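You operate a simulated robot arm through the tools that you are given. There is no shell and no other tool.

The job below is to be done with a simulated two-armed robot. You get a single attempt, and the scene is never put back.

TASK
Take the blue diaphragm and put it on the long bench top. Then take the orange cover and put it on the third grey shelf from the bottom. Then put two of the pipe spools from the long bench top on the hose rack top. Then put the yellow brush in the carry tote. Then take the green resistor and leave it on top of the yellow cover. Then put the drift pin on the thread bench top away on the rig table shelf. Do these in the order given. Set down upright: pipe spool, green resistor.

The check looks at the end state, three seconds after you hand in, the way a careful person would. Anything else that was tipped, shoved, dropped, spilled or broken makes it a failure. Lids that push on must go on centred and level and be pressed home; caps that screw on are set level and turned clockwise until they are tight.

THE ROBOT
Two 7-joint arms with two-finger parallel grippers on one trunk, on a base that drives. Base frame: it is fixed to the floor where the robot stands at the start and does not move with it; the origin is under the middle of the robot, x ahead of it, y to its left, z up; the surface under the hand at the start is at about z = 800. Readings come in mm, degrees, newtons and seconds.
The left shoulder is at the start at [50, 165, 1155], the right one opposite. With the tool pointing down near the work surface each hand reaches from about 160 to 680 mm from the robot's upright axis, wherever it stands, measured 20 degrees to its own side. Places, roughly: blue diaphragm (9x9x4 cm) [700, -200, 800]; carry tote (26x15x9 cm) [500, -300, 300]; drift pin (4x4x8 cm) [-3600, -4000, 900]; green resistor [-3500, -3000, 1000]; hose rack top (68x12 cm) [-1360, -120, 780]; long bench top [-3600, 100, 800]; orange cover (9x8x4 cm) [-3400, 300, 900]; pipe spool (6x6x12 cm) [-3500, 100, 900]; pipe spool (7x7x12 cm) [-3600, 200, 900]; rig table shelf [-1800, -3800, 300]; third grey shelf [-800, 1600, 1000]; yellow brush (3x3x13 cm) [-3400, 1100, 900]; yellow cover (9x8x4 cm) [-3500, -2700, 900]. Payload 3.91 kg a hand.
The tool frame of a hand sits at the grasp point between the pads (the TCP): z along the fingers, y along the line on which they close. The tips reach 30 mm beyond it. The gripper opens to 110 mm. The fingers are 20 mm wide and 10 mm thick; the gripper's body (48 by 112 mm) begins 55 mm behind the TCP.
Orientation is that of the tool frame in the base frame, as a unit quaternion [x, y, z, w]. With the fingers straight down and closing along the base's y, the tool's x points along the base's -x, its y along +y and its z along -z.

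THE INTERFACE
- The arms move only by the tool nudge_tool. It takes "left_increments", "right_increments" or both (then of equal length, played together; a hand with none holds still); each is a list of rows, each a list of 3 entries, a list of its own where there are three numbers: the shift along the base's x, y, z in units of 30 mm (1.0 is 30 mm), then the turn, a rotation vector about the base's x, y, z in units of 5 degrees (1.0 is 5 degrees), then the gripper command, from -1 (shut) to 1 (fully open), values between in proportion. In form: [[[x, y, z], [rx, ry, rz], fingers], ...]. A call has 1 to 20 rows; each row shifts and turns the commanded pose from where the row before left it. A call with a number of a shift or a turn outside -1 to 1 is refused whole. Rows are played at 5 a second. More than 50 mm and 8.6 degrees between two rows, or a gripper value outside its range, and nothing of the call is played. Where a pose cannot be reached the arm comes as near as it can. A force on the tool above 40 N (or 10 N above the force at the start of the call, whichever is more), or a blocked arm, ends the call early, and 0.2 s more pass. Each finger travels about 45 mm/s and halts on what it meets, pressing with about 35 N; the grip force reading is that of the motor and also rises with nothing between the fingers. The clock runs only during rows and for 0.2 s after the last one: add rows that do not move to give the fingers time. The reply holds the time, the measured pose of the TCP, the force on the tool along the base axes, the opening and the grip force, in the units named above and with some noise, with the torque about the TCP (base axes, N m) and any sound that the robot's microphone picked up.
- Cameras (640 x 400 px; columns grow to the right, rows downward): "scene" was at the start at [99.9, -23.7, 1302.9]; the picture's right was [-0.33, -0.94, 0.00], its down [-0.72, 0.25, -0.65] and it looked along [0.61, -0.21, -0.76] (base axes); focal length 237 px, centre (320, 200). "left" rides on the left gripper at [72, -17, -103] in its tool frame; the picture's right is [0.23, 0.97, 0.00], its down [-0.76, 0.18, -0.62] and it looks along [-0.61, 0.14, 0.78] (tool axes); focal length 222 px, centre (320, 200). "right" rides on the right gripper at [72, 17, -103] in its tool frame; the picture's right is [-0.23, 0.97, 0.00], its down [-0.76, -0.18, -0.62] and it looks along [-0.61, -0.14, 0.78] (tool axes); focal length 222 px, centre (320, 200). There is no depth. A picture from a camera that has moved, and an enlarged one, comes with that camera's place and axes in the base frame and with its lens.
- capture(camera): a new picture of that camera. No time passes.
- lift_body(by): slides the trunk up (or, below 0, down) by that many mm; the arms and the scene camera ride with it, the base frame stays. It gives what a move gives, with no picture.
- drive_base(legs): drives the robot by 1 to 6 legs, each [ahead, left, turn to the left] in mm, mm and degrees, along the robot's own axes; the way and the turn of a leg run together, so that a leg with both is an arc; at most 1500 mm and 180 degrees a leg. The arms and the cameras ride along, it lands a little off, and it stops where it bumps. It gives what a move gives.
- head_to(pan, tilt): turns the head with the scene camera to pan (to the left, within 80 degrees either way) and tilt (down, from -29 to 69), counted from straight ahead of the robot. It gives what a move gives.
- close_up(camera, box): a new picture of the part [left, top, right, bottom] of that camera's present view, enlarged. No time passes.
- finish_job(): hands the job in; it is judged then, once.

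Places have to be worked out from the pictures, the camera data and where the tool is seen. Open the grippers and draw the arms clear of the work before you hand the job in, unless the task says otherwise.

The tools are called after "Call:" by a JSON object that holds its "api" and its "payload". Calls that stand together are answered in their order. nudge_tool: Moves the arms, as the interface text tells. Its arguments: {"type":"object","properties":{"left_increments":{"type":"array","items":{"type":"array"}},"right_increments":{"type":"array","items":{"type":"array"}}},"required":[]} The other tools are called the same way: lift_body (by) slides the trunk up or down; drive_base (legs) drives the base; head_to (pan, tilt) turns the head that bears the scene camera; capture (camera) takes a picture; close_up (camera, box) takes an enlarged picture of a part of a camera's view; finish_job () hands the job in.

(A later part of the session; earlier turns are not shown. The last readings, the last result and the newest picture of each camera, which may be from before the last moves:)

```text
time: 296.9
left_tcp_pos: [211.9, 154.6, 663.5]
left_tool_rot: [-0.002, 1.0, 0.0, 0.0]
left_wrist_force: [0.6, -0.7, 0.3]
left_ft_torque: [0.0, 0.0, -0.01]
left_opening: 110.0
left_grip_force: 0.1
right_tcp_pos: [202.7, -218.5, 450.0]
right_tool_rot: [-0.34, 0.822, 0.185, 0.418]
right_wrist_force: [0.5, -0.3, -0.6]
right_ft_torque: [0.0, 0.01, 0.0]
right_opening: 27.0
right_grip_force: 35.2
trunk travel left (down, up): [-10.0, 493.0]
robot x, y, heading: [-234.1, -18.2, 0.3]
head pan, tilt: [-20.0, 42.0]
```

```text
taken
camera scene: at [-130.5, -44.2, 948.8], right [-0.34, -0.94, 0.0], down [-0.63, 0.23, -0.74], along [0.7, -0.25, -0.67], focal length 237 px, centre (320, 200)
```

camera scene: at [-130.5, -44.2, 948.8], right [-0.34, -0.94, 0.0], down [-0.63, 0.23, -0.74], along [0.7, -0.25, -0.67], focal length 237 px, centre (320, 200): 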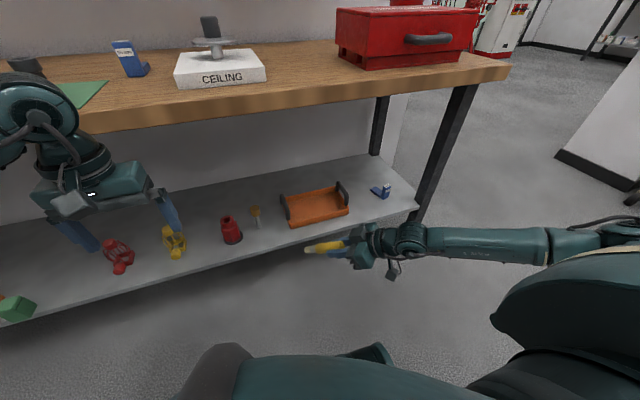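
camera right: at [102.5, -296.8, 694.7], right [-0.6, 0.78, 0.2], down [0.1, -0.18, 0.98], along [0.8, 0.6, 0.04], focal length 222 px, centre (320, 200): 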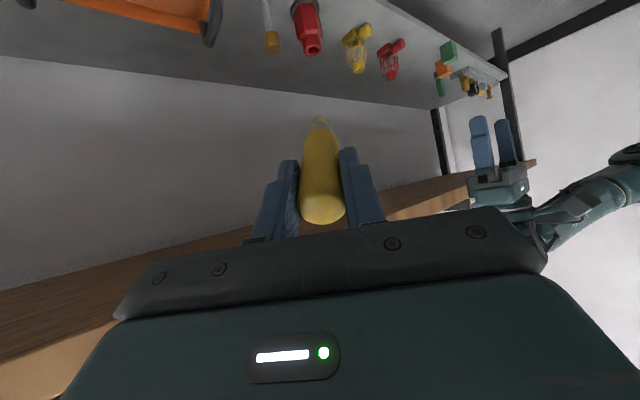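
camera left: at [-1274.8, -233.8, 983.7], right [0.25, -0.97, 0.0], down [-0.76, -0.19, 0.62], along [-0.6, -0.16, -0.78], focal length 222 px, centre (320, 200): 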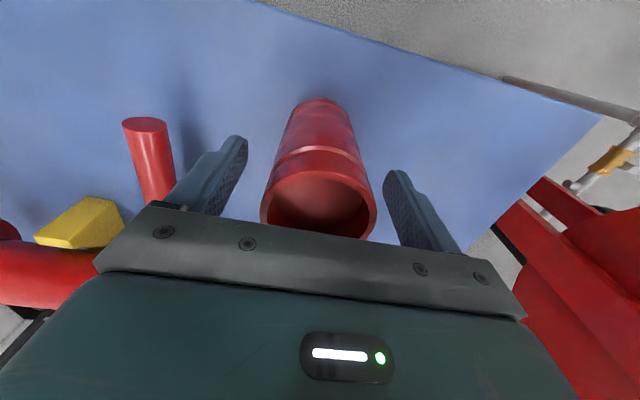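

The right arm clears the leg, but the left hand would meet the bench edge when I drive in. I pull the left hand back and outward first.

Call:
{"api": "nudge_tool", "payload": {"left_increments": [[[-0.9, 0.5, 0], [0, 0, 0], 1], [[-0.9, 0.5, 0], [0, 0, 0], 1], [[-0.9, 0.5, 0], [0, 0, 0], 1], [[-0.9, 0.5, 0], [0, 0, 0], 1], [[-0.9, 0.5, 0], [0, 0, 0], 1], [[-0.9, 0.5, 0], [0, 0, 0], 1], [[-0.9, 0.5, 0], [0, 0, 0], 1], [[-0.9, 0.5, 0], [0, 0, 0], 1], [[0, 0, 0], [0, 0, 0], 1], [[0, 0, 0], [0, 0, 0], 1]]}}

Call:
{"api": "head_to", "payload": {"pan": 30, "tilt": 40}}

Call:
{"api": "capture", "payload": {"camera": "scene"}}

```text
time: 299.1
left_tcp_pos: [16.6, 282.4, 672.0]
left_tool_rot: [-0.001, 1.0, 0.0, -0.001]
left_wrist_force: [1.4, 0.5, 0.1]
left_ft_torque: [-0.02, -0.01, 0.0]
left_opening: 110.1
left_grip_force: 0.1
left hand out of reach, approached as far as the arm can: row 7, 8
right_tcp_pos: [204.3, -217.4, 449.8]
right_tool_rot: [-0.339, 0.822, 0.184, 0.418]
right_wrist_force: [0.0, 0.0, 0.2]
right_ft_torque: [0.01, 0.05, 0.0]
right_opening: 26.9
right_grip_force: 35.5
trunk travel left (down, up): [-10.0, 493.0]
robot x, y, heading: [-232.0, -18.4, 0.0]
head pan, tilt: [-20.0, 42.0]
```

```text
time: 300.2
left_tcp_pos: [17.4, 281.5, 672.4]
left_tool_rot: [-0.002, 1.0, 0.0, -0.001]
left_wrist_force: [0.5, -0.4, -1.0]
left_ft_torque: [-0.02, 0.02, 0.0]
left_opening: 110.1
left_grip_force: 0.0
right_tcp_pos: [203.6, -218.0, 449.7]
right_tool_rot: [-0.34, 0.822, 0.185, 0.418]
right_wrist_force: [-0.1, 1.0, -1.2]
right_ft_torque: [-0.05, 0.03, -0.01]
right_opening: 26.9
right_grip_force: 34.8
trunk travel left (down, up): [-10.0, 493.0]
robot x, y, heading: [-235.4, -19.7, 0.3]
head pan, tilt: [30.0, 40.0]
```

```text
taken
camera scene: at [-135.6, 26.9, 951.8], right [0.5, -0.86, 0.0], down [-0.56, -0.32, -0.77], along [0.66, 0.38, -0.64], focal length 237 px, centre (320, 200)
```

scene: 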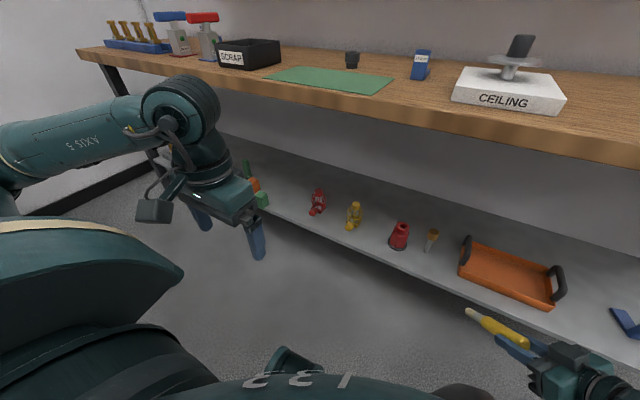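

Left hand is clear. I drive ahead 225 mm so the right hand goes in under the bench.

Call:
{"api": "drive_base", "payload": {"legs": [[225, 0, 0]]}}

Call:
{"api": "head_to", "payload": {"pan": -20, "tilt": 50}}

Call:
{"api": "capture", "payload": {"camera": "scene"}}

Call:
{"api": "capture", "payload": {"camera": "right"}}

```text
time: 301.9
left_tcp_pos: [240.3, 283.9, 671.8]
left_tool_rot: [-0.002, 1.0, 0.0, -0.001]
left_wrist_force: [0.1, -0.5, 0.2]
left_ft_torque: [-0.03, -0.02, 0.01]
left_opening: 110.1
left_grip_force: 0.0
right_tcp_pos: [427.7, -216.9, 449.0]
right_tool_rot: [-0.341, 0.822, 0.185, 0.418]
right_wrist_force: [0.2, -0.1, -0.2]
right_ft_torque: [0.0, 0.0, -0.03]
right_opening: 26.5
right_grip_force: 34.7
trunk travel left (down, up): [-10.0, 493.0]
robot x, y, heading: [-15.1, -15.7, 0.5]
head pan, tilt: [30.0, 40.0]
```

```text
time: 303.1
left_tcp_pos: [240.1, 283.8, 671.2]
left_tool_rot: [-0.002, 1.0, 0.0, -0.001]
left_wrist_force: [0.4, 0.3, 0.0]
left_ft_torque: [0.01, 0.0, -0.02]
left_opening: 109.9
left_grip_force: 0.2
right_tcp_pos: [428.8, -216.4, 449.7]
right_tool_rot: [-0.34, 0.822, 0.185, 0.418]
right_wrist_force: [0.2, 0.3, -0.8]
right_ft_torque: [0.0, -0.01, -0.01]
right_opening: 26.9
right_grip_force: 35.7
trunk travel left (down, up): [-10.0, 493.0]
robot x, y, heading: [-13.5, -17.2, 0.5]
head pan, tilt: [-20.0, 50.0]
```

```text
taken
camera scene: at [87.6, -40.9, 937.6], right [-0.34, -0.94, 0.0], down [-0.72, 0.26, -0.64], along [0.61, -0.22, -0.77], focal length 237 px, centre (320, 200)
```

scene: 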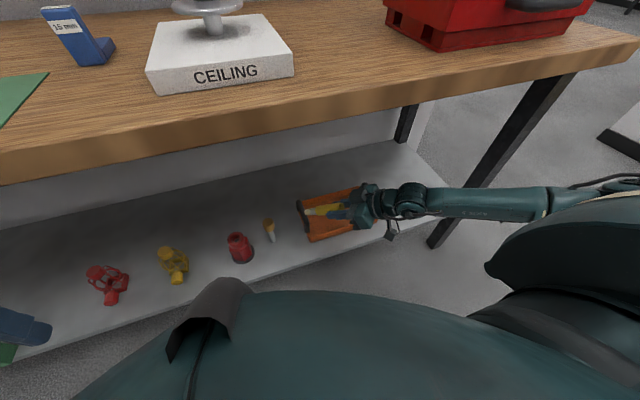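

```text
taken
camera right: at [327.3, -295.6, 452.4], right [-0.6, 0.77, 0.2], down [0.1, -0.18, 0.98], along [0.79, 0.61, 0.03], focal length 222 px, centre (320, 200)
```

right: 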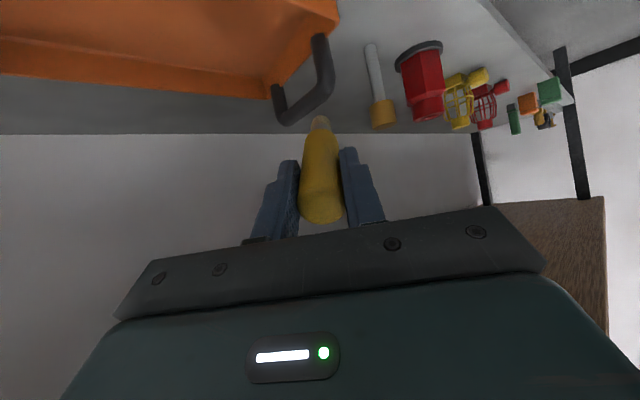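

I shift the hand 70 mm ahead and 70 mm right over the tote at this height, then check.

Call:
{"api": "nudge_tool", "payload": {"right_increments": [[[0.5, -0.5, 0], [0, 0, 0], -1], [[0.6, -0.6, 0], [0, 0, 0], -1], [[0.6, -0.6, 0], [0, 0, 0], -1], [[0.6, -0.6, 0], [0, 0, 0], -1], [[0, 0, -0.5], [0, 0, 0], -1], [[0, 0, -0.5], [0, 0, 0], -1], [[0, 0, 0], [0, 0, 0], -1]]}}

Call:
{"api": "close_up", "payload": {"camera": "scene", "box": [260, 150, 460, 270]}}

Call:
{"api": "capture", "payload": {"camera": "right"}}

```text
time: 304.7
left_tcp_pos: [240.8, 281.8, 672.3]
left_tool_rot: [-0.001, 1.0, -0.001, -0.001]
left_wrist_force: [0.4, -0.4, 0.0]
left_ft_torque: [-0.04, -0.03, -0.01]
left_opening: 110.0
left_grip_force: 0.1
right_tcp_pos: [496.9, -286.0, 419.5]
right_tool_rot: [-0.341, 0.822, 0.185, 0.418]
right_wrist_force: [0.0, -0.4, 0.0]
right_ft_torque: [-0.03, 0.01, -0.03]
right_opening: 26.9
right_grip_force: 35.3
trunk travel left (down, up): [-10.0, 493.0]
robot x, y, heading: [-11.8, -17.4, 0.4]
head pan, tilt: [-20.0, 50.0]
```

```text
3.20 times, centred on (360, 210) of scene
camera zoom: at [87.6, -40.9, 937.6], right [-0.34, -0.94, 0.0], down [-0.72, 0.26, -0.64], along [0.6, -0.22, -0.77], focal length 759 px, centre (192, 168)
```

zoom: 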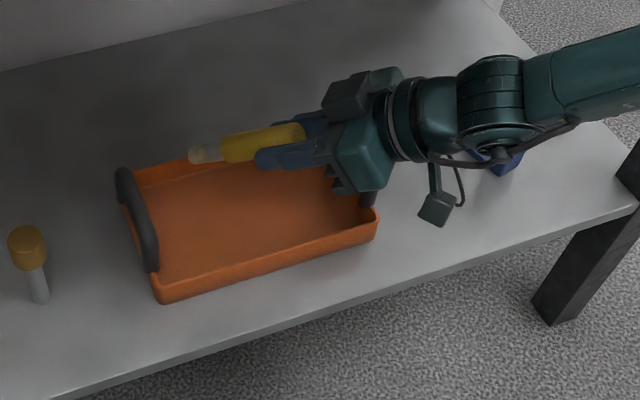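

```text
taken
camera right: at [396.1, -364.6, 421.9], right [-0.6, 0.77, 0.2], down [0.1, -0.18, 0.98], along [0.79, 0.61, 0.04], focal length 222 px, centre (320, 200)
```

right: 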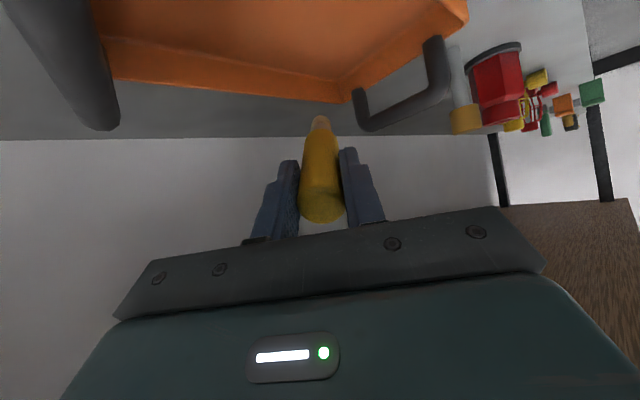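

To give the gripper more room beside the right handle I shift 20 mm left, then lower toward the tote floor.

Call:
{"api": "nudge_tool", "payload": {"right_increments": [[[0, 0.4, 0], [0, 0, 0], -1], [[0, 0.27, -0.2], [0, 0, 0], -1], [[0, 0, -0.4], [0, 0, 0], -1], [[0, 0, -0.4], [0, 0, 0], -1], [[0, 0, -0.2], [0, 0, 0], -1], [[0, 0, 0], [0, 0, 0], -1]]}}

Call:
{"api": "close_up", "payload": {"camera": "scene", "box": [260, 150, 460, 270]}}

Call:
{"api": "capture", "payload": {"camera": "right"}}

```text
time: 306.1
left_tcp_pos: [240.9, 283.7, 672.0]
left_tool_rot: [-0.002, 1.0, 0.0, 0.0]
left_wrist_force: [0.2, -0.4, -0.6]
left_ft_torque: [0.04, 0.03, 0.0]
left_opening: 110.0
left_grip_force: 0.0
right_tcp_pos: [497.4, -264.6, 383.3]
right_tool_rot: [-0.34, 0.822, 0.185, 0.418]
right_wrist_force: [-0.2, -0.2, 0.1]
right_ft_torque: [0.01, 0.0, -0.02]
right_opening: 26.9
right_grip_force: 34.7
trunk travel left (down, up): [-10.0, 493.0]
robot x, y, heading: [-10.1, -15.4, 0.4]
head pan, tilt: [-20.0, 50.0]
```

```text
3.20 times, centred on (360, 210) of scene
camera zoom: at [87.6, -40.9, 937.6], right [-0.34, -0.94, 0.0], down [-0.72, 0.26, -0.64], along [0.6, -0.22, -0.77], focal length 759 px, centre (192, 168)
```

zoom: 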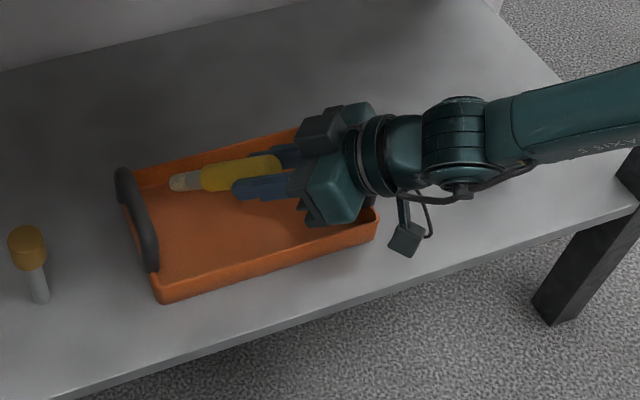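

```text
taken
camera right: at [396.0, -343.8, 385.9], right [-0.6, 0.77, 0.2], down [0.1, -0.18, 0.98], along [0.79, 0.61, 0.04], focal length 222 px, centre (320, 200)
```

right: 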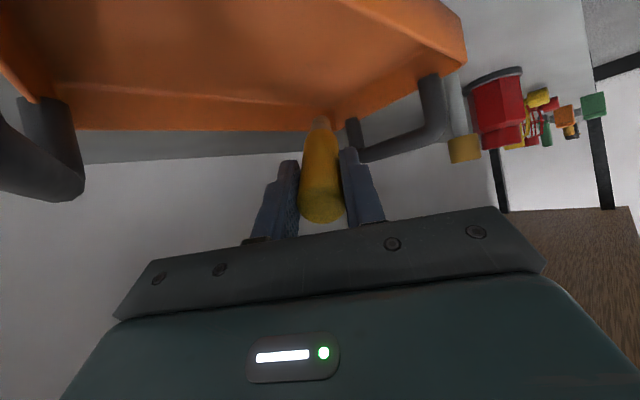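

The tip is inside, near the back wall. I pull back 10 mm and lower another 12 mm, watching the force.

Call:
{"api": "nudge_tool", "payload": {"right_increments": [[[-0.33, 0, 0], [0, 0, 0], -1], [[0, 0, -0.15], [0, 0, 0], -1], [[0, 0, -0.15], [0, 0, 0], -1], [[0, 0, -0.1], [0, 0, 0], -1], [[0, 0, 0], [0, 0, 0], -1]]}}

Call:
{"api": "close_up", "payload": {"camera": "scene", "box": [260, 150, 460, 270]}}

```text
time: 307.3
left_tcp_pos: [241.1, 282.3, 672.4]
left_tool_rot: [-0.003, 1.0, 0.0, -0.001]
left_wrist_force: [0.9, 0.5, -0.4]
left_ft_torque: [0.01, -0.01, 0.01]
left_opening: 109.7
left_grip_force: 0.1
right_tcp_pos: [489.0, -265.9, 372.3]
right_tool_rot: [-0.34, 0.822, 0.185, 0.419]
right_wrist_force: [-0.6, 0.1, -0.8]
right_ft_torque: [0.0, -0.03, -0.01]
right_opening: 26.9
right_grip_force: 35.2
trunk travel left (down, up): [-10.0, 493.0]
robot x, y, heading: [-7.9, -17.7, -0.0]
head pan, tilt: [-20.0, 50.0]
```

```text
3.20 times, centred on (360, 210) of scene
camera zoom: at [87.6, -40.9, 937.6], right [-0.34, -0.94, 0.0], down [-0.72, 0.26, -0.64], along [0.6, -0.22, -0.77], focal length 759 px, centre (192, 168)
```

zoom: 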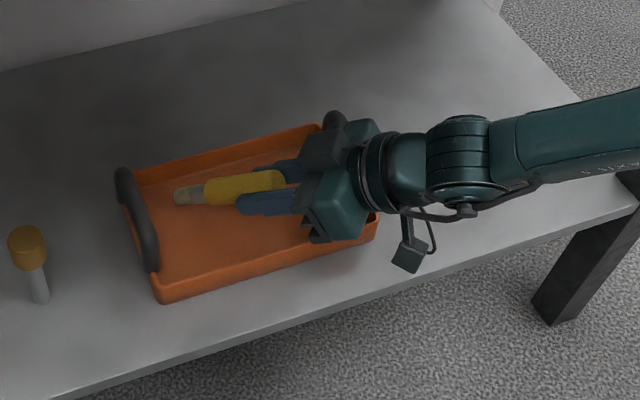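

The brush tip is just above the tote floor. I open gently so the brush settles between the fingers.

Call:
{"api": "nudge_tool", "payload": {"right_increments": [[[0, 0, 0], [0, 0, 0], -0.4], [[0, 0, 0], [0, 0, 0], -0.3], [[0, 0, 0], [0, 0, 0], -0.2], [[0, 0, 0], [0, 0, 0], -0.1], [[0, 0, 0], [0, 0, 0], 0], [[0, 0, 0], [0, 0, 0], 0]]}}

Call:
{"api": "close_up", "payload": {"camera": "scene", "box": [260, 150, 460, 270]}}

Call:
{"api": "capture", "payload": {"camera": "right"}}

```text
time: 308.7
left_tcp_pos: [240.8, 282.8, 670.7]
left_tool_rot: [-0.002, 1.0, 0.0, -0.001]
left_wrist_force: [-0.6, -0.2, 0.5]
left_ft_torque: [0.01, -0.01, -0.04]
left_opening: 109.9
left_grip_force: 0.0
right_tcp_pos: [487.8, -264.7, 371.8]
right_tool_rot: [-0.34, 0.822, 0.185, 0.418]
right_wrist_force: [-0.1, 0.4, 0.0]
right_ft_torque: [-0.02, 0.01, -0.01]
right_opening: 54.8
right_grip_force: 0.0
trunk travel left (down, up): [-10.0, 493.0]
robot x, y, heading: [-11.7, -19.4, 0.2]
head pan, tilt: [-20.0, 50.0]
```

```text
3.20 times, centred on (360, 210) of scene
camera zoom: at [87.5, -40.9, 937.6], right [-0.34, -0.94, 0.0], down [-0.72, 0.26, -0.64], along [0.6, -0.22, -0.77], focal length 759 px, centre (192, 168)
```

zoom: 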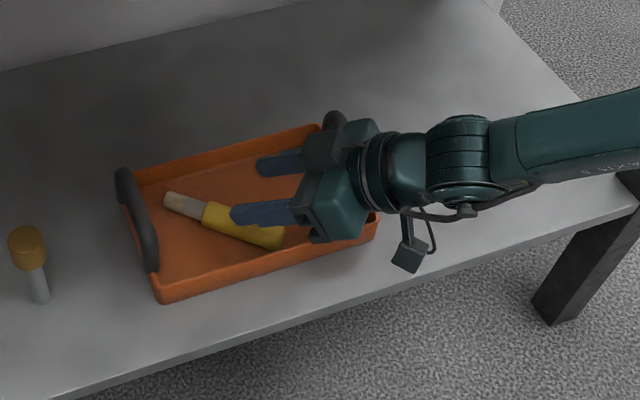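

```text
taken
camera right: at [386.5, -344.7, 374.2], right [-0.6, 0.77, 0.2], down [0.1, -0.18, 0.98], along [0.79, 0.61, 0.04], focal length 222 px, centre (320, 200)
```

right: 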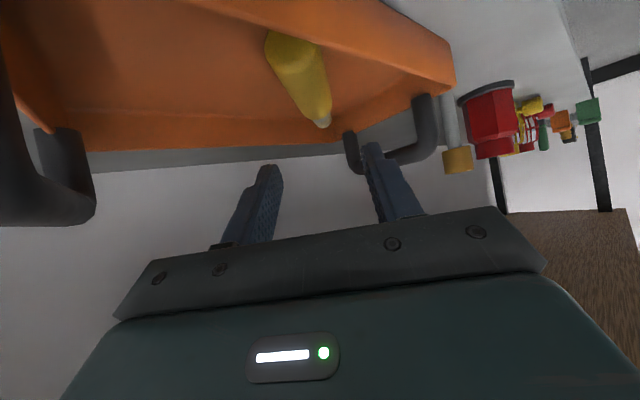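

The brush lies in the tote. I raise the hand, then drive the base back out.

Call:
{"api": "nudge_tool", "payload": {"right_increments": [[[0, 0, 0.4], [0, 0, 0], 0], [[0, 0, 0.8], [0, 0, 0], 0], [[0, 0, 0.9], [0, 0, 0], 0], [[-0.4, 0.4, 0.5], [0, 0, 0], 0], [[-0.8, 0.6, 0], [0, 0, 0], 0], [[-0.8, 0.6, 0], [0, 0, 0], 0], [[0, 0, 0], [0, 0, 0], 0]]}}

Call:
{"api": "drive_base", "payload": {"legs": [[-330, 0, 0]]}}

Call:
{"api": "capture", "payload": {"camera": "scene"}}

Call:
{"api": "close_up", "payload": {"camera": "scene", "box": [230, 80, 430, 200]}}

```text
time: 310.3
left_tcp_pos: [241.4, 283.9, 671.7]
left_tool_rot: [-0.001, 1.0, 0.0, 0.0]
left_wrist_force: [-0.3, 0.2, 0.0]
left_ft_torque: [-0.02, -0.04, 0.04]
left_opening: 109.9
left_grip_force: 0.1
right_tcp_pos: [427.8, -217.5, 450.4]
right_tool_rot: [-0.341, 0.821, 0.186, 0.418]
right_wrist_force: [1.5, -0.4, 0.0]
right_ft_torque: [0.03, 0.01, -0.03]
right_opening: 54.7
right_grip_force: 0.0
trunk travel left (down, up): [-10.0, 493.0]
robot x, y, heading: [-13.8, -18.2, 0.4]
head pan, tilt: [-20.0, 50.0]
```

```text
time: 312.5
left_tcp_pos: [-92.1, 281.4, 672.1]
left_tool_rot: [-0.003, 1.0, 0.0, -0.001]
left_wrist_force: [0.9, 0.0, 0.1]
left_ft_torque: [-0.03, -0.02, -0.01]
left_opening: 110.0
left_grip_force: 0.1
right_tcp_pos: [95.1, -218.6, 450.9]
right_tool_rot: [-0.341, 0.821, 0.186, 0.418]
right_wrist_force: [-0.9, -0.1, -0.2]
right_ft_torque: [-0.01, -0.01, -0.01]
right_opening: 55.1
right_grip_force: 0.1
trunk travel left (down, up): [-10.0, 493.0]
robot x, y, heading: [-347.4, -20.0, 0.3]
head pan, tilt: [-20.0, 50.0]
```

```text
taken
camera scene: at [-245.0, -42.5, 937.6], right [-0.34, -0.94, 0.0], down [-0.72, 0.26, -0.64], along [0.61, -0.22, -0.77], focal length 237 px, centre (320, 200)
```

scene: 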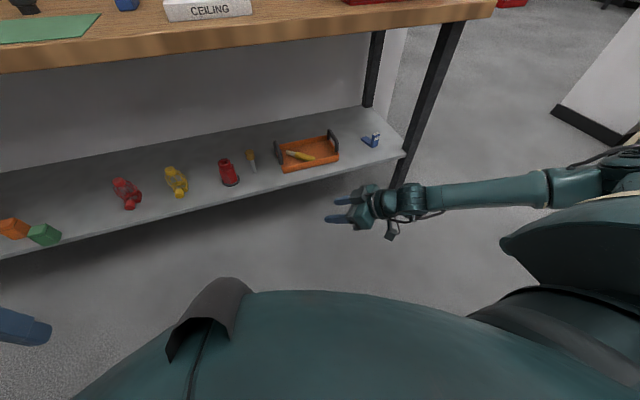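

```text
3.20 times, centred on (330, 140) of scene
camera zoom: at [-245.0, -42.5, 937.6], right [-0.34, -0.94, 0.0], down [-0.72, 0.26, -0.64], along [0.61, -0.22, -0.77], focal length 759 px, centre (288, 392)
```

zoom: 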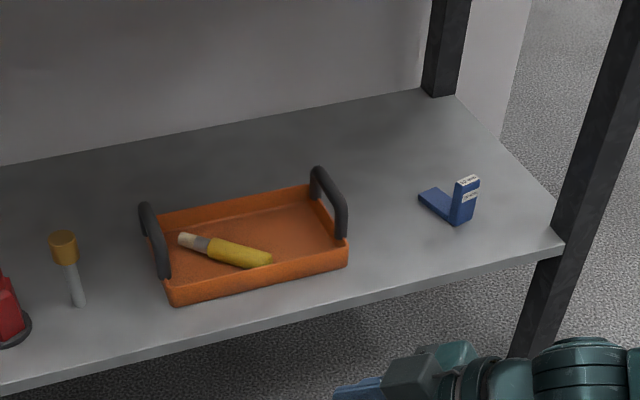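

The brush is well in the tote. I raise the trunk back up and return the right tool to vertical.

Call:
{"api": "lift_body", "payload": {"by": 365}}

Call:
{"api": "nudge_tool", "payload": {"right_increments": [[[0, 0, 0.8], [-0.7, 0.7, 0], 0.5], [[0, 0, 0.8], [-0.7, 0.7, 0], 1], [[0, 0, 0.8], [-0.7, 0.7, 0], 1], [[0, 0, 0.8], [-0.7, 0.7, 0], 1], [[0, 0, 0.8], [-0.7, 0.7, 0], 1], [[0, 0, 0.8], [-0.7, 0.7, 0], 1], [[0, 0, 0.8], [-0.7, 0.7, 0], 1], [[0, 0, 0.8], [-0.7, 0.7, 0], 1], [[0, 0, 0], [-0.7, 0.7, 0], 1], [[0, 0, 0], [-0.7, 0.7, 0], 1], [[0, 0, 0], [-0.7, 0.7, 0], 1], [[0, 0, 0], [0, 0, 0], 1]]}}

Call:
{"api": "nudge_tool", "payload": {"right_increments": [[[0, 0, 0], [0, 0, -1], 1], [[0, 0, 0], [0, 0, -1], 1], [[0, 0, 0], [0, 0, -1], 1], [[0, 0, 0], [0, 0, -1], 1], [[0, 0, 0], [0, 0, -1], 1], [[0, 0, 0], [0, 0, -1], 1], [[0, 0, 0], [0, 0, -1], 1], [[0, 0, 0], [0, 0, -1], 1], [[0, 0, 0], [0, 0, -1], 1], [[0, 0, 0], [0, 0, 0], 1]]}}

```text
time: 316.1
left_tcp_pos: [-91.8, 282.6, 1036.1]
left_tool_rot: [-0.003, 1.0, 0.0, -0.001]
left_wrist_force: [0.6, -1.2, -0.1]
left_ft_torque: [-0.03, 0.02, 0.03]
left_opening: 109.8
left_grip_force: 0.0
right_tcp_pos: [95.9, -218.6, 814.3]
right_tool_rot: [-0.341, 0.821, 0.185, 0.418]
right_wrist_force: [0.0, -0.1, 0.3]
right_ft_torque: [0.0, 0.0, -0.01]
right_opening: 55.2
right_grip_force: 0.0
trunk travel left (down, up): [-375.0, 128.0]
robot x, y, heading: [-346.9, -18.3, 0.1]
head pan, tilt: [-20.0, 50.0]
```

```text
time: 318.6
left_tcp_pos: [-92.7, 282.1, 1036.3]
left_tool_rot: [-0.002, 1.0, 0.0, -0.001]
left_wrist_force: [1.0, 0.5, -0.7]
left_ft_torque: [0.03, 0.02, 0.03]
left_opening: 110.2
left_grip_force: 0.0
right_tcp_pos: [94.5, -218.5, 1007.1]
right_tool_rot: [-0.378, 0.926, 0.009, -0.005]
right_wrist_force: [-0.1, -0.5, -0.3]
right_ft_torque: [0.0, 0.01, -0.02]
right_opening: 110.1
right_grip_force: 0.2
trunk travel left (down, up): [-375.0, 128.0]
robot x, y, heading: [-349.3, -20.3, 0.1]
head pan, tilt: [-20.0, 50.0]
```

```text
time: 320.9
left_tcp_pos: [-91.8, 281.5, 1035.8]
left_tool_rot: [-0.002, 1.0, 0.0, -0.001]
left_wrist_force: [0.4, 0.6, 0.1]
left_ft_torque: [0.03, -0.04, -0.02]
left_opening: 109.7
left_grip_force: 0.0
right_tcp_pos: [94.8, -219.0, 1006.9]
right_tool_rot: [0.005, 1.0, 0.01, -0.001]
right_wrist_force: [-0.8, -0.1, 0.0]
right_ft_torque: [-0.01, -0.01, 0.02]
right_opening: 109.8
right_grip_force: 0.0
trunk travel left (down, up): [-375.0, 128.0]
robot x, y, heading: [-344.9, -18.7, 0.3]
head pan, tilt: [-20.0, 50.0]
```

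Next is the resistor in the south-west. I turn around and move south along x≈-550, then look at the way.

Call:
{"api": "drive_base", "payload": {"legs": [[0, 0, 180], [200, 1000, 0]]}}

Call:
{"api": "head_to", "payload": {"pan": 40, "tilt": 22}}

Call:
{"api": "capture", "payload": {"camera": "scene"}}

Call:
{"api": "head_to", "payload": {"pan": 75, "tilt": 30}}

Call:
{"api": "capture", "payload": {"camera": "scene"}}

```text
time: 337.2
left_tcp_pos: [-774.6, -1319.2, 1036.7]
left_tool_rot: [1.0, 0.011, 0.002, 0.0]
left_wrist_force: [0.8, -0.4, -1.1]
left_ft_torque: [0.01, 0.0, 0.05]
left_opening: 109.8
left_grip_force: 0.0
right_tcp_pos: [-968.9, -820.7, 1006.1]
right_tool_rot: [1.0, 0.003, 0.001, 0.011]
right_wrist_force: [0.4, 0.4, 0.2]
right_ft_torque: [0.01, -0.04, 0.0]
right_opening: 109.9
right_grip_force: 0.0
trunk travel left (down, up): [-375.0, 128.0]
robot x, y, heading: [-528.8, -1017.0, -179.0]
head pan, tilt: [-20.0, 50.0]
```

```text
time: 338.6
left_tcp_pos: [-774.4, -1318.4, 1037.3]
left_tool_rot: [1.0, 0.01, 0.001, 0.0]
left_wrist_force: [-0.1, -0.1, -1.4]
left_ft_torque: [0.01, 0.0, -0.01]
left_opening: 109.6
left_grip_force: 0.0
right_tcp_pos: [-969.7, -820.2, 1007.3]
right_tool_rot: [1.0, 0.001, 0.002, 0.011]
right_wrist_force: [-0.2, -0.3, 0.0]
right_ft_torque: [0.01, 0.02, 0.03]
right_opening: 110.0
right_grip_force: 0.0
trunk travel left (down, up): [-375.0, 128.0]
robot x, y, heading: [-528.2, -1016.8, -179.1]
head pan, tilt: [40.0, 22.0]
```

```text
taken
camera scene: at [-627.8, -1074.3, 1344.9], right [-0.66, 0.75, 0.0], down [0.28, 0.25, -0.93], along [-0.7, -0.61, -0.37], focal length 237 px, centre (320, 200)
```

scene: 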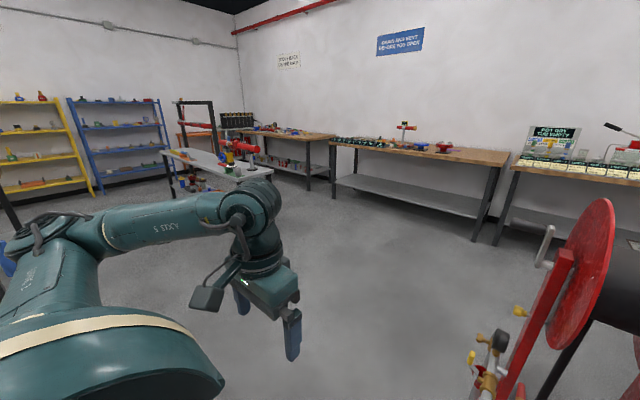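

```text
time: 339.6
left_tcp_pos: [-773.8, -1318.9, 1037.2]
left_tool_rot: [1.0, 0.01, 0.001, 0.001]
left_wrist_force: [0.4, 0.3, -0.1]
left_ft_torque: [0.02, 0.01, 0.0]
left_opening: 109.9
left_grip_force: 0.1
right_tcp_pos: [-968.6, -822.4, 1007.4]
right_tool_rot: [1.0, 0.003, 0.001, 0.01]
right_wrist_force: [0.3, 0.2, 0.5]
right_ft_torque: [0.01, 0.01, -0.01]
right_opening: 109.7
right_grip_force: 0.1
trunk travel left (down, up): [-375.0, 128.0]
robot x, y, heading: [-525.7, -1015.7, -178.6]
head pan, tilt: [75.0, 30.0]
```

```text
taken
camera scene: at [-579.6, -1101.1, 1332.2], right [-0.97, 0.24, 0.0], down [0.12, 0.49, -0.87], along [-0.21, -0.84, -0.5], focal length 237 px, centre (320, 200)
```

scene: 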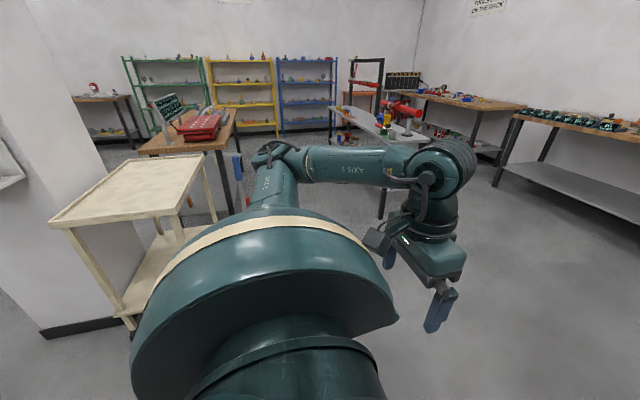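

The way is clear west of the bucket and south of the reel. I drive on toward the bench with the resistor.

Call:
{"api": "drive_base", "payload": {"legs": [[250, 650, 0], [550, 250, -1], [1250, 0, 0], [150, 700, 0]]}}

Call:
{"api": "head_to", "payload": {"pan": 10, "tilt": 30}}

Call:
{"api": "capture", "payload": {"camera": "scene"}}

```text
time: 360.8
left_tcp_pos: [-2961.4, -2926.7, 1035.8]
left_tool_rot: [1.0, 0.002, 0.002, 0.0]
left_wrist_force: [-0.7, 0.9, -1.1]
left_ft_torque: [0.01, 0.0, -0.01]
left_opening: 110.0
left_grip_force: 0.0
right_tcp_pos: [-3149.0, -2427.0, 1007.6]
right_tool_rot: [1.0, -0.006, 0.0, 0.011]
right_wrist_force: [-0.3, -0.4, 0.0]
right_ft_torque: [0.0, -0.01, 0.02]
right_opening: 110.1
right_grip_force: 0.1
trunk travel left (down, up): [-375.0, 128.0]
robot x, y, heading: [-2711.0, -2623.9, -179.7]
head pan, tilt: [75.0, 30.0]
```

```text
time: 362.1
left_tcp_pos: [-2961.7, -2927.0, 1035.5]
left_tool_rot: [1.0, 0.001, 0.001, 0.001]
left_wrist_force: [-0.4, 0.0, 1.0]
left_ft_torque: [-0.02, 0.0, 0.01]
left_opening: 109.8
left_grip_force: 0.0
right_tcp_pos: [-3148.0, -2425.8, 1006.1]
right_tool_rot: [1.0, -0.007, 0.001, 0.011]
right_wrist_force: [-0.5, 0.3, -0.7]
right_ft_torque: [-0.02, -0.01, -0.03]
right_opening: 109.8
right_grip_force: 0.0
trunk travel left (down, up): [-375.0, 128.0]
robot x, y, heading: [-2707.4, -2624.9, -180.1]
head pan, tilt: [10.0, 30.0]
```

```text
taken
camera scene: at [-2829.6, -2641.4, 1332.2], right [-0.18, 0.98, 0.0], down [0.49, 0.09, -0.87], along [-0.85, -0.15, -0.5], focal length 237 px, centre (320, 200)
```

scene: 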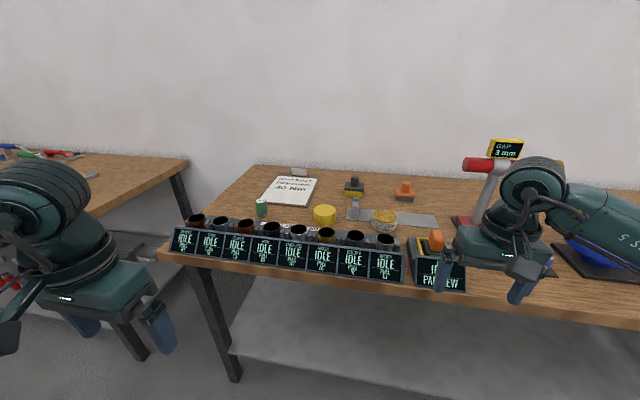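

Call:
{"api": "close_up", "payload": {"camera": "scene", "box": [240, 165, 450, 295]}}

Call:
{"api": "close_up", "payload": {"camera": "scene", "box": [160, 200, 420, 290]}}

```text
3.05 times, centred on (345, 230) of scene
camera zoom: at [-2829.6, -2641.4, 1332.2], right [-0.18, 0.98, 0.0], down [0.49, 0.09, -0.87], along [-0.85, -0.15, -0.5], focal length 722 px, centre (244, 109)
```

zoom: 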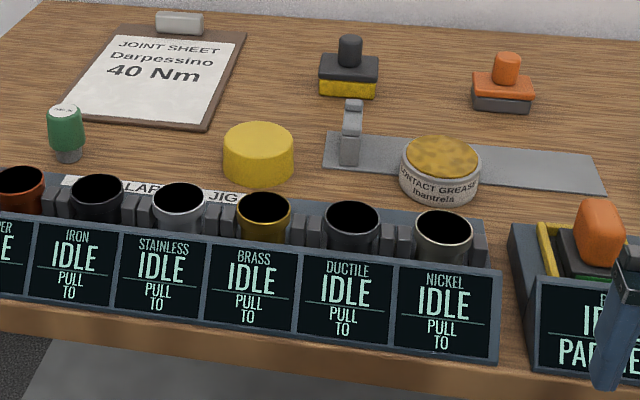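

```text
2.46 times, centred on (290, 245) of scene
camera zoom: at [-2829.6, -2641.4, 1332.2], right [-0.18, 0.98, 0.0], down [0.49, 0.09, -0.87], along [-0.85, -0.15, -0.5], focal length 584 px, centre (394, 89)
```

zoom: 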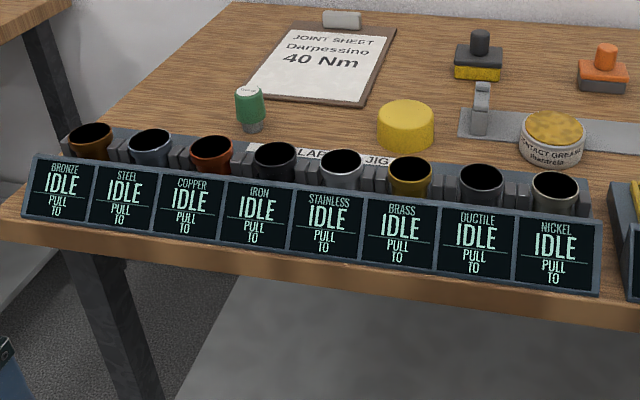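

The yellow cover and the green resistor (upright, small foot, round top) stand behind the display tray. I retract the right hand a bit, then move left 175 mm and ahead 150 mm for a closer look.

Call:
{"api": "nudge_tool", "payload": {"right_increments": [[[0.9, 0, 0.3], [0, 0, 0], 1], [[0.9, 0, 0.3], [0, 0, 0], 1], [[0.9, 0, 0.3], [0, 0, 0], 1], [[0.9, 0.3, 0.3], [0, 0, 0], 1], [[0.9, 0.3, 0.3], [0, 0, 0], 1], [[0, 0, 0], [0, 0, 0], 1]]}}

Call:
{"api": "drive_base", "payload": {"legs": [[0, 175, 0], [150, 0, 0]]}}

Call:
{"api": "head_to", "payload": {"pan": 5, "tilt": 40}}

Call:
{"api": "capture", "payload": {"camera": "scene"}}

Call:
{"api": "close_up", "payload": {"camera": "scene", "box": [220, 150, 420, 275]}}

```text
time: 363.5
left_tcp_pos: [-2962.1, -2928.0, 1036.8]
left_tool_rot: [1.0, 0.002, 0.001, 0.0]
left_wrist_force: [-1.1, -0.7, 0.7]
left_ft_torque: [0.01, 0.03, 0.0]
left_opening: 110.1
left_grip_force: 0.0
right_tcp_pos: [-3013.2, -2408.6, 1051.5]
right_tool_rot: [1.0, -0.007, 0.001, 0.011]
right_wrist_force: [0.0, 0.2, 0.0]
right_ft_torque: [-0.01, 0.03, -0.02]
right_opening: 110.0
right_grip_force: 0.0
trunk travel left (down, up): [-375.0, 128.0]
robot x, y, heading: [-2708.0, -2626.0, -179.8]
head pan, tilt: [10.0, 30.0]
```

```text
time: 366.7
left_tcp_pos: [-3110.1, -3103.9, 1036.9]
left_tool_rot: [1.0, 0.002, 0.001, 0.001]
left_wrist_force: [-1.2, 0.7, -0.1]
left_ft_torque: [-0.03, -0.03, -0.01]
left_opening: 110.0
left_grip_force: 0.0
right_tcp_pos: [-3162.2, -2584.4, 1051.9]
right_tool_rot: [1.0, -0.005, 0.0, 0.01]
right_wrist_force: [0.5, -0.7, -0.4]
right_ft_torque: [0.03, -0.04, 0.01]
right_opening: 110.0
right_grip_force: 0.0
trunk travel left (down, up): [-375.0, 128.0]
robot x, y, heading: [-2857.8, -2799.3, -179.9]
head pan, tilt: [10.0, 30.0]
```

```text
time: 367.4
left_tcp_pos: [-3109.3, -3102.6, 1037.1]
left_tool_rot: [1.0, 0.002, 0.0, 0.0]
left_wrist_force: [-0.6, -0.2, 0.4]
left_ft_torque: [0.02, -0.02, -0.04]
left_opening: 109.7
left_grip_force: 0.1
right_tcp_pos: [-3161.5, -2583.8, 1053.1]
right_tool_rot: [1.0, -0.006, 0.001, 0.011]
right_wrist_force: [-0.9, -0.1, 0.2]
right_ft_torque: [0.0, -0.01, -0.01]
right_opening: 109.7
right_grip_force: 0.1
trunk travel left (down, up): [-375.0, 128.0]
robot x, y, heading: [-2855.8, -2806.2, -179.7]
head pan, tilt: [5.0, 40.0]
```

```text
taken
camera scene: at [-2973.3, -2809.0, 1316.8], right [-0.09, 1.0, 0.0], down [0.64, 0.06, -0.77], along [-0.76, -0.07, -0.64], focal length 237 px, centre (320, 200)
```

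scene: 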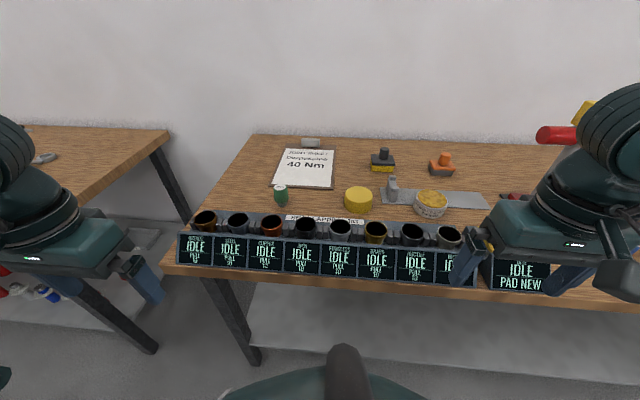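

```text
3.20 times, centred on (320, 212) of scene
camera zoom: at [-2973.3, -2809.0, 1316.8], right [-0.09, 1.0, 0.0], down [0.64, 0.06, -0.77], along [-0.76, -0.07, -0.64], focal length 759 px, centre (320, 160)
```

zoom: 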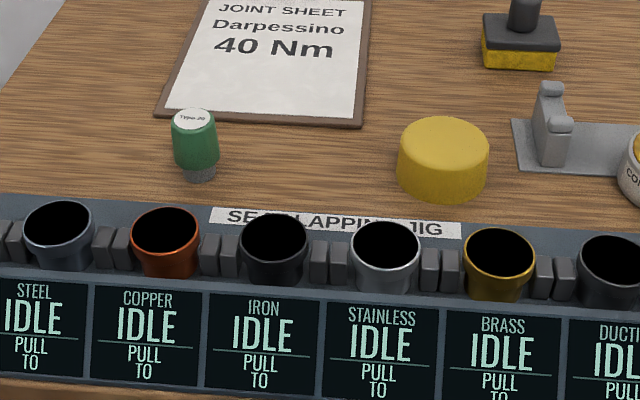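

Resistor stands at about (-3489, -2969), bench z≈854, its top near 928; the yellow cover is centred near (-3506, -2743). I drive ahead 60 mm and bring the left hand above the resistor.

Call:
{"api": "drive_base", "payload": {"legs": [[60, 0, 0]]}}

Call:
{"api": "nudge_tool", "payload": {"left_increments": [[[-0.9, 0.4, 0], [0, 0, 0], 1], [[-0.9, 0.4, 0], [0, 0, 0], 1], [[-0.9, 0.4, 0], [0, 0, 0], 1], [[-0.9, 0.4, 0], [0, 0, 0], 1], [[-0.9, 0.4, 0], [0, 0, 0], 1], [[-0.9, 0.4, 0], [0, 0, 0], 1], [[-0.9, 0.4, 0], [0, 0, 0], 1], [[-0.9, 0.4, 0], [0, 0, 0], 1], [[-0.9, 0.4, 0], [0, 0, 0], 1], [[-0.9, 0.4, 0], [0, 0, 0], 0.8], [[-0.9, 0.4, 0], [0, 0, 0], 0.6], [[-0.5, 0.1, -0.6], [0, 0, 0], 0.5], [[0, 0, -0.6], [0, 0, 0], 0.5], [[0, 0, 0], [0, 0, 0], 0.5], [[0, 0, 0], [0, 0, 0], 0.5]]}}

Call:
{"api": "capture", "payload": {"camera": "left"}}

Call:
{"api": "capture", "payload": {"camera": "scene"}}

```text
time: 368.4
left_tcp_pos: [-3169.1, -3103.3, 1036.2]
left_tool_rot: [1.0, 0.001, 0.002, 0.0]
left_wrist_force: [0.0, 0.1, 0.1]
left_ft_torque: [-0.02, 0.0, 0.02]
left_opening: 110.1
left_grip_force: 0.0
right_tcp_pos: [-3221.7, -2585.3, 1051.9]
right_tool_rot: [1.0, -0.006, 0.001, 0.01]
right_wrist_force: [-0.2, 0.4, -1.0]
right_ft_torque: [-0.01, -0.01, 0.04]
right_opening: 110.3
right_grip_force: 0.1
trunk travel left (down, up): [-375.0, 128.0]
robot x, y, heading: [-2918.1, -2803.2, -179.9]
head pan, tilt: [5.0, 40.0]
```

```text
time: 371.6
left_tcp_pos: [-3481.7, -2967.3, 1000.9]
left_tool_rot: [1.0, 0.002, 0.001, 0.001]
left_wrist_force: [-0.7, 0.8, -0.4]
left_ft_torque: [0.0, 0.0, -0.01]
left_opening: 82.5
left_grip_force: 0.0
right_tcp_pos: [-3220.9, -2584.8, 1052.1]
right_tool_rot: [1.0, -0.007, 0.001, 0.011]
right_wrist_force: [0.0, 0.3, 0.0]
right_ft_torque: [0.0, 0.0, 0.0]
right_opening: 110.1
right_grip_force: 0.0
trunk travel left (down, up): [-375.0, 128.0]
robot x, y, heading: [-2917.4, -2806.8, -180.1]
head pan, tilt: [5.0, 40.0]
```

```text
taken
camera left: at [-3408.9, -2951.3, 1106.2], right [0.23, -0.97, 0.0], down [-0.76, -0.18, 0.62], along [-0.61, -0.14, -0.78], focal length 222 px, centre (320, 200)
```

left: 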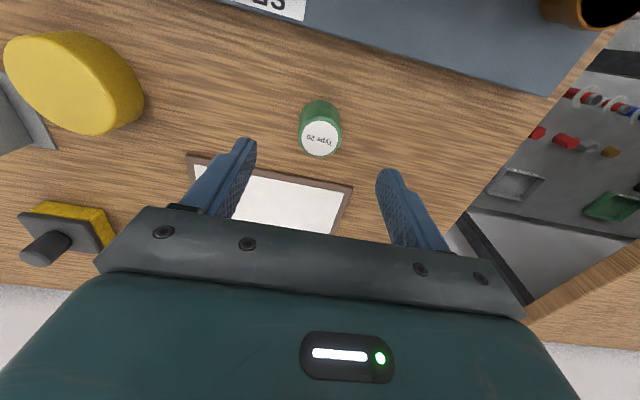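

```text
taken
camera scene: at [-3033.0, -2809.2, 1316.8], right [-0.09, 1.0, 0.0], down [0.64, 0.06, -0.77], along [-0.76, -0.07, -0.64], focal length 237 px, centre (320, 200)
```

scene: 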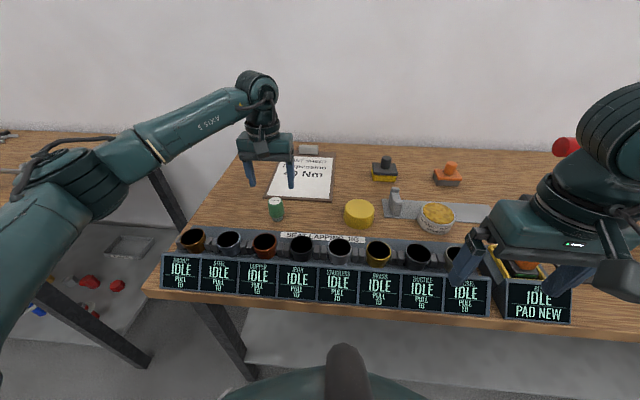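

The resistor is right under the hand. I lower to z≈905 and close on its green body.

Call:
{"api": "nudge_tool", "payload": {"left_increments": [[[0, 0, -0.7], [0, 0, 0], 0.5], [[0, 0, -0.8], [0, 0, 0], 0.5], [[0, 0, -0.8], [0, 0, 0], 0.5], [[0, 0, -0.6], [0, 0, 0], 0.5], [[0, 0, -0.25], [0, 0, 0], 0.4], [[0, 0, 0], [0, 0, 0], 0.2], [[0, 0, 0], [0, 0, 0], 0], [[0, 0, 0], [0, 0, 0], -0.2], [[0, 0, 0], [0, 0, 0], -0.4], [[0, 0, 0], [0, 0, 0], -1], [[0, 0, 0], [0, 0, 0], -1]]}}

Call:
{"api": "capture", "payload": {"camera": "left"}}

Call:
{"api": "close_up", "payload": {"camera": "scene", "box": [220, 130, 400, 240]}}

```text
time: 374.0
left_tcp_pos: [-3481.9, -2969.5, 904.9]
left_tool_rot: [1.0, 0.001, 0.001, -0.001]
left_wrist_force: [-0.2, 0.3, -0.3]
left_ft_torque: [0.0, 0.01, -0.01]
left_opening: 38.9
left_grip_force: 34.6
right_tcp_pos: [-3221.7, -2584.8, 1051.8]
right_tool_rot: [1.0, -0.005, 0.0, 0.011]
right_wrist_force: [0.1, -0.2, 0.7]
right_ft_torque: [-0.01, 0.01, -0.03]
right_opening: 109.9
right_grip_force: 0.0
trunk travel left (down, up): [-375.0, 128.0]
robot x, y, heading: [-2916.7, -2809.2, -180.2]
head pan, tilt: [5.0, 40.0]
```

```text
taken
camera left: at [-3408.6, -2951.5, 1011.6], right [0.23, -0.97, 0.0], down [-0.76, -0.18, 0.62], along [-0.6, -0.14, -0.78], focal length 222 px, centre (320, 200)
```

left: 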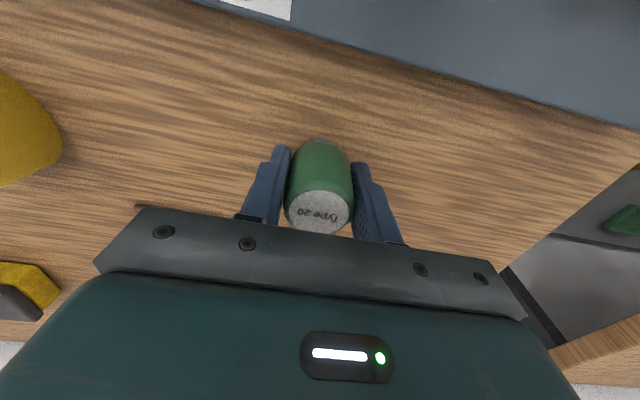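

```text
3.56 times, centred on (310, 185) of scene
camera zoom: at [-3033.0, -2809.2, 1316.8], right [-0.09, 1.0, 0.0], down [0.64, 0.06, -0.77], along [-0.76, -0.07, -0.64], focal length 843 px, centre (356, 253)
```

zoom: 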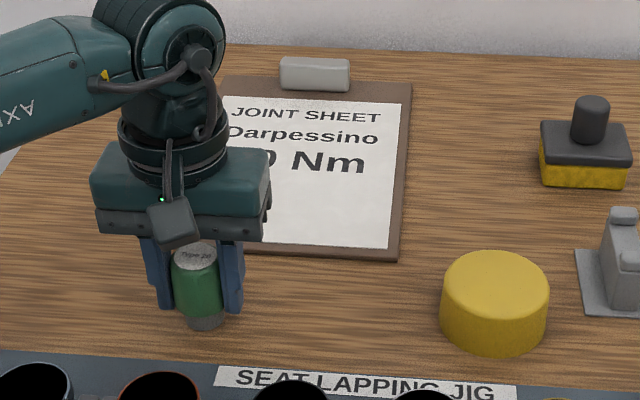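

Gripped at 39 mm. I lift slowly, then carry it over the yellow cover at about (-3507, -2747).

Call:
{"api": "nudge_tool", "payload": {"left_increments": [[[0, 0, 0.1], [0, 0, 0], -1], [[0, 0, 0.2], [0, 0, 0], -1], [[0, 0, 0.3], [0, 0, 0], -1], [[0, 0, 0.5], [0, 0, 0], -1], [[0, 0, 0.6], [0, 0, 0], -1], [[0, 0, 0.7], [0, 0, 0], -1], [[0, 0, 0.6], [0, 0, 0], -1], [[0, 0.3, 0], [0, 0, 0], -1], [[-0.1, 0.6, 0], [0, 0, 0], -1], [[-0.1, 0.8, 0], [0, 0, 0], -1], [[-0.1, 0.8, 0], [0, 0, 0], -1], [[-0.1, 0.8, 0], [0, 0, 0], -1], [[-0.1, 0.8, 0], [0, 0, 0], -1], [[-0.1, 0.8, 0], [0, 0, 0], -1], [[-0.1, 0.8, 0], [0, 0, 0], -1], [[-0.1, 0.8, 0], [0, 0, 0], -1], [[-0.05, 0.6, 0], [0, 0, 0], -1], [[0, 0.3, 0], [0, 0, 0], -1], [[0, 0, 0], [0, 0, 0], -1]]}}

Call:
{"api": "capture", "payload": {"camera": "left"}}

Call:
{"api": "close_up", "payload": {"camera": "scene", "box": [270, 130, 450, 240]}}

```text
time: 378.0
left_tcp_pos: [-3504.9, -2747.2, 996.4]
left_tool_rot: [1.0, 0.002, 0.001, -0.001]
left_wrist_force: [0.4, -0.2, -1.4]
left_ft_torque: [-0.04, 0.02, 0.0]
left_opening: 38.8
left_grip_force: 35.0
right_tcp_pos: [-3221.1, -2584.6, 1052.1]
right_tool_rot: [1.0, -0.006, 0.001, 0.011]
right_wrist_force: [0.1, 0.9, 0.5]
right_ft_torque: [0.01, 0.01, 0.03]
right_opening: 109.9
right_grip_force: 0.1
trunk travel left (down, up): [-375.0, 128.0]
robot x, y, heading: [-2916.7, -2801.7, -179.8]
head pan, tilt: [5.0, 40.0]
```

```text
taken
camera left: at [-3432.1, -2731.0, 1102.4], right [0.23, -0.97, 0.0], down [-0.76, -0.18, 0.62], along [-0.61, -0.14, -0.78], focal length 222 px, centre (320, 200)
```

left: 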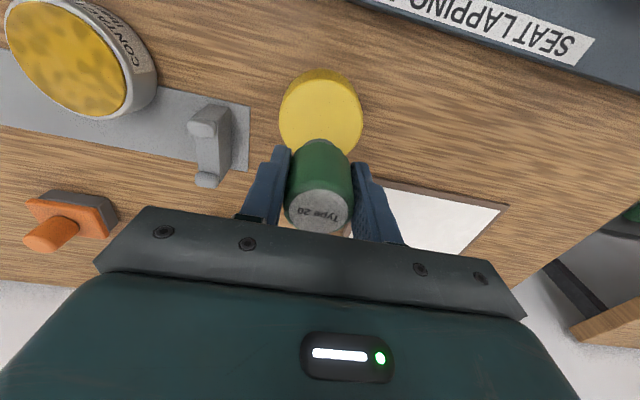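

```text
3.56 times, centred on (360, 185) of scene
camera zoom: at [-3033.0, -2809.2, 1316.8], right [-0.09, 1.0, 0.0], down [0.64, 0.06, -0.77], along [-0.76, -0.07, -0.64], focal length 843 px, centre (178, 253)
```

zoom: 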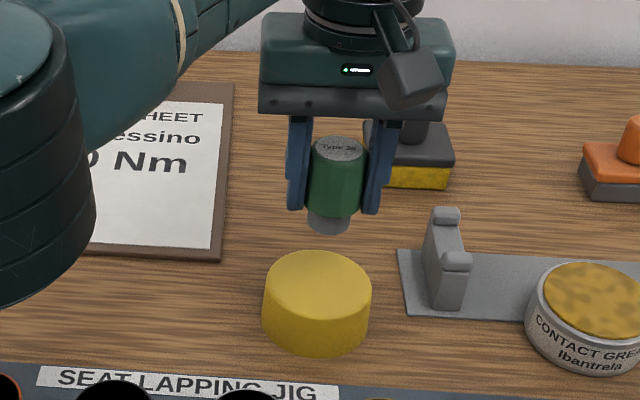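

The resistor is over the cover's centre. I lower it in small steps until contact.

Call:
{"api": "nudge_tool", "payload": {"left_increments": [[[0, 0, -0.4], [0, 0, 0], -1], [[0, 0, -0.4], [0, 0, 0], -1], [[0, 0, -0.3], [0, 0, 0], -1], [[0, 0, -0.15], [0, 0, 0], -1], [[0, 0, -0.1], [0, 0, 0], -1], [[0, 0, 0], [0, 0, 0], -1]]}}

Call:
{"api": "close_up", "payload": {"camera": "scene", "box": [270, 130, 450, 240]}}

```text
time: 379.4
left_tcp_pos: [-3505.3, -2747.4, 955.8]
left_tool_rot: [1.0, 0.001, 0.001, -0.001]
left_wrist_force: [-0.2, -0.4, -0.8]
left_ft_torque: [0.03, -0.01, 0.0]
left_opening: 38.6
left_grip_force: 35.0
right_tcp_pos: [-3221.5, -2585.5, 1052.3]
right_tool_rot: [1.0, -0.006, 0.001, 0.01]
right_wrist_force: [-0.6, -0.8, 0.0]
right_ft_torque: [-0.01, 0.02, 0.0]
right_opening: 110.0
right_grip_force: 0.2
trunk travel left (down, up): [-375.0, 128.0]
robot x, y, heading: [-2913.9, -2803.8, -179.9]
head pan, tilt: [5.0, 40.0]
```

```text
3.56 times, centred on (360, 185) of scene
camera zoom: at [-3033.0, -2809.2, 1316.8], right [-0.09, 1.0, 0.0], down [0.64, 0.06, -0.77], along [-0.76, -0.07, -0.64], focal length 843 px, centre (178, 253)
```

zoom: 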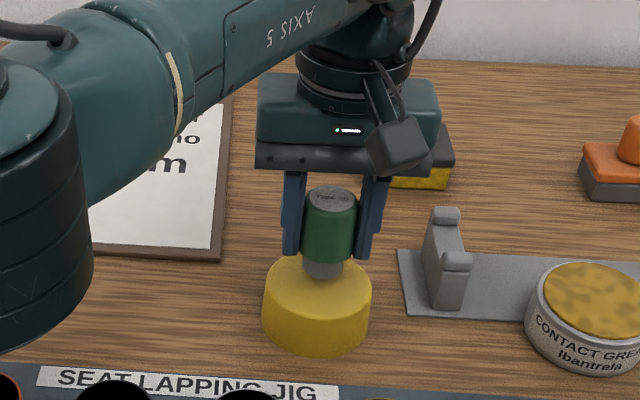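

Call:
{"api": "nudge_tool", "payload": {"left_increments": [[[0, 0, -0.1], [0, 0, 0], -1], [[0, 0, -0.07], [0, 0, 0], -1], [[0, 0, -0.07], [0, 0, 0], -1], [[0, 0, 0], [0, 0, 0], -1]]}}

```text
time: 380.4
left_tcp_pos: [-3504.4, -2747.7, 949.4]
left_tool_rot: [1.0, 0.002, 0.001, 0.001]
left_wrist_force: [0.5, -0.5, -0.8]
left_ft_torque: [0.0, -0.01, 0.01]
left_opening: 38.9
left_grip_force: 35.3
right_tcp_pos: [-3221.3, -2584.8, 1052.4]
right_tool_rot: [1.0, -0.006, 0.001, 0.011]
right_wrist_force: [0.2, 0.1, 0.2]
right_ft_torque: [0.0, 0.06, -0.01]
right_opening: 109.9
right_grip_force: 0.1
trunk travel left (down, up): [-375.0, 128.0]
robot x, y, heading: [-2919.0, -2804.4, -179.6]
head pan, tilt: [5.0, 40.0]
```

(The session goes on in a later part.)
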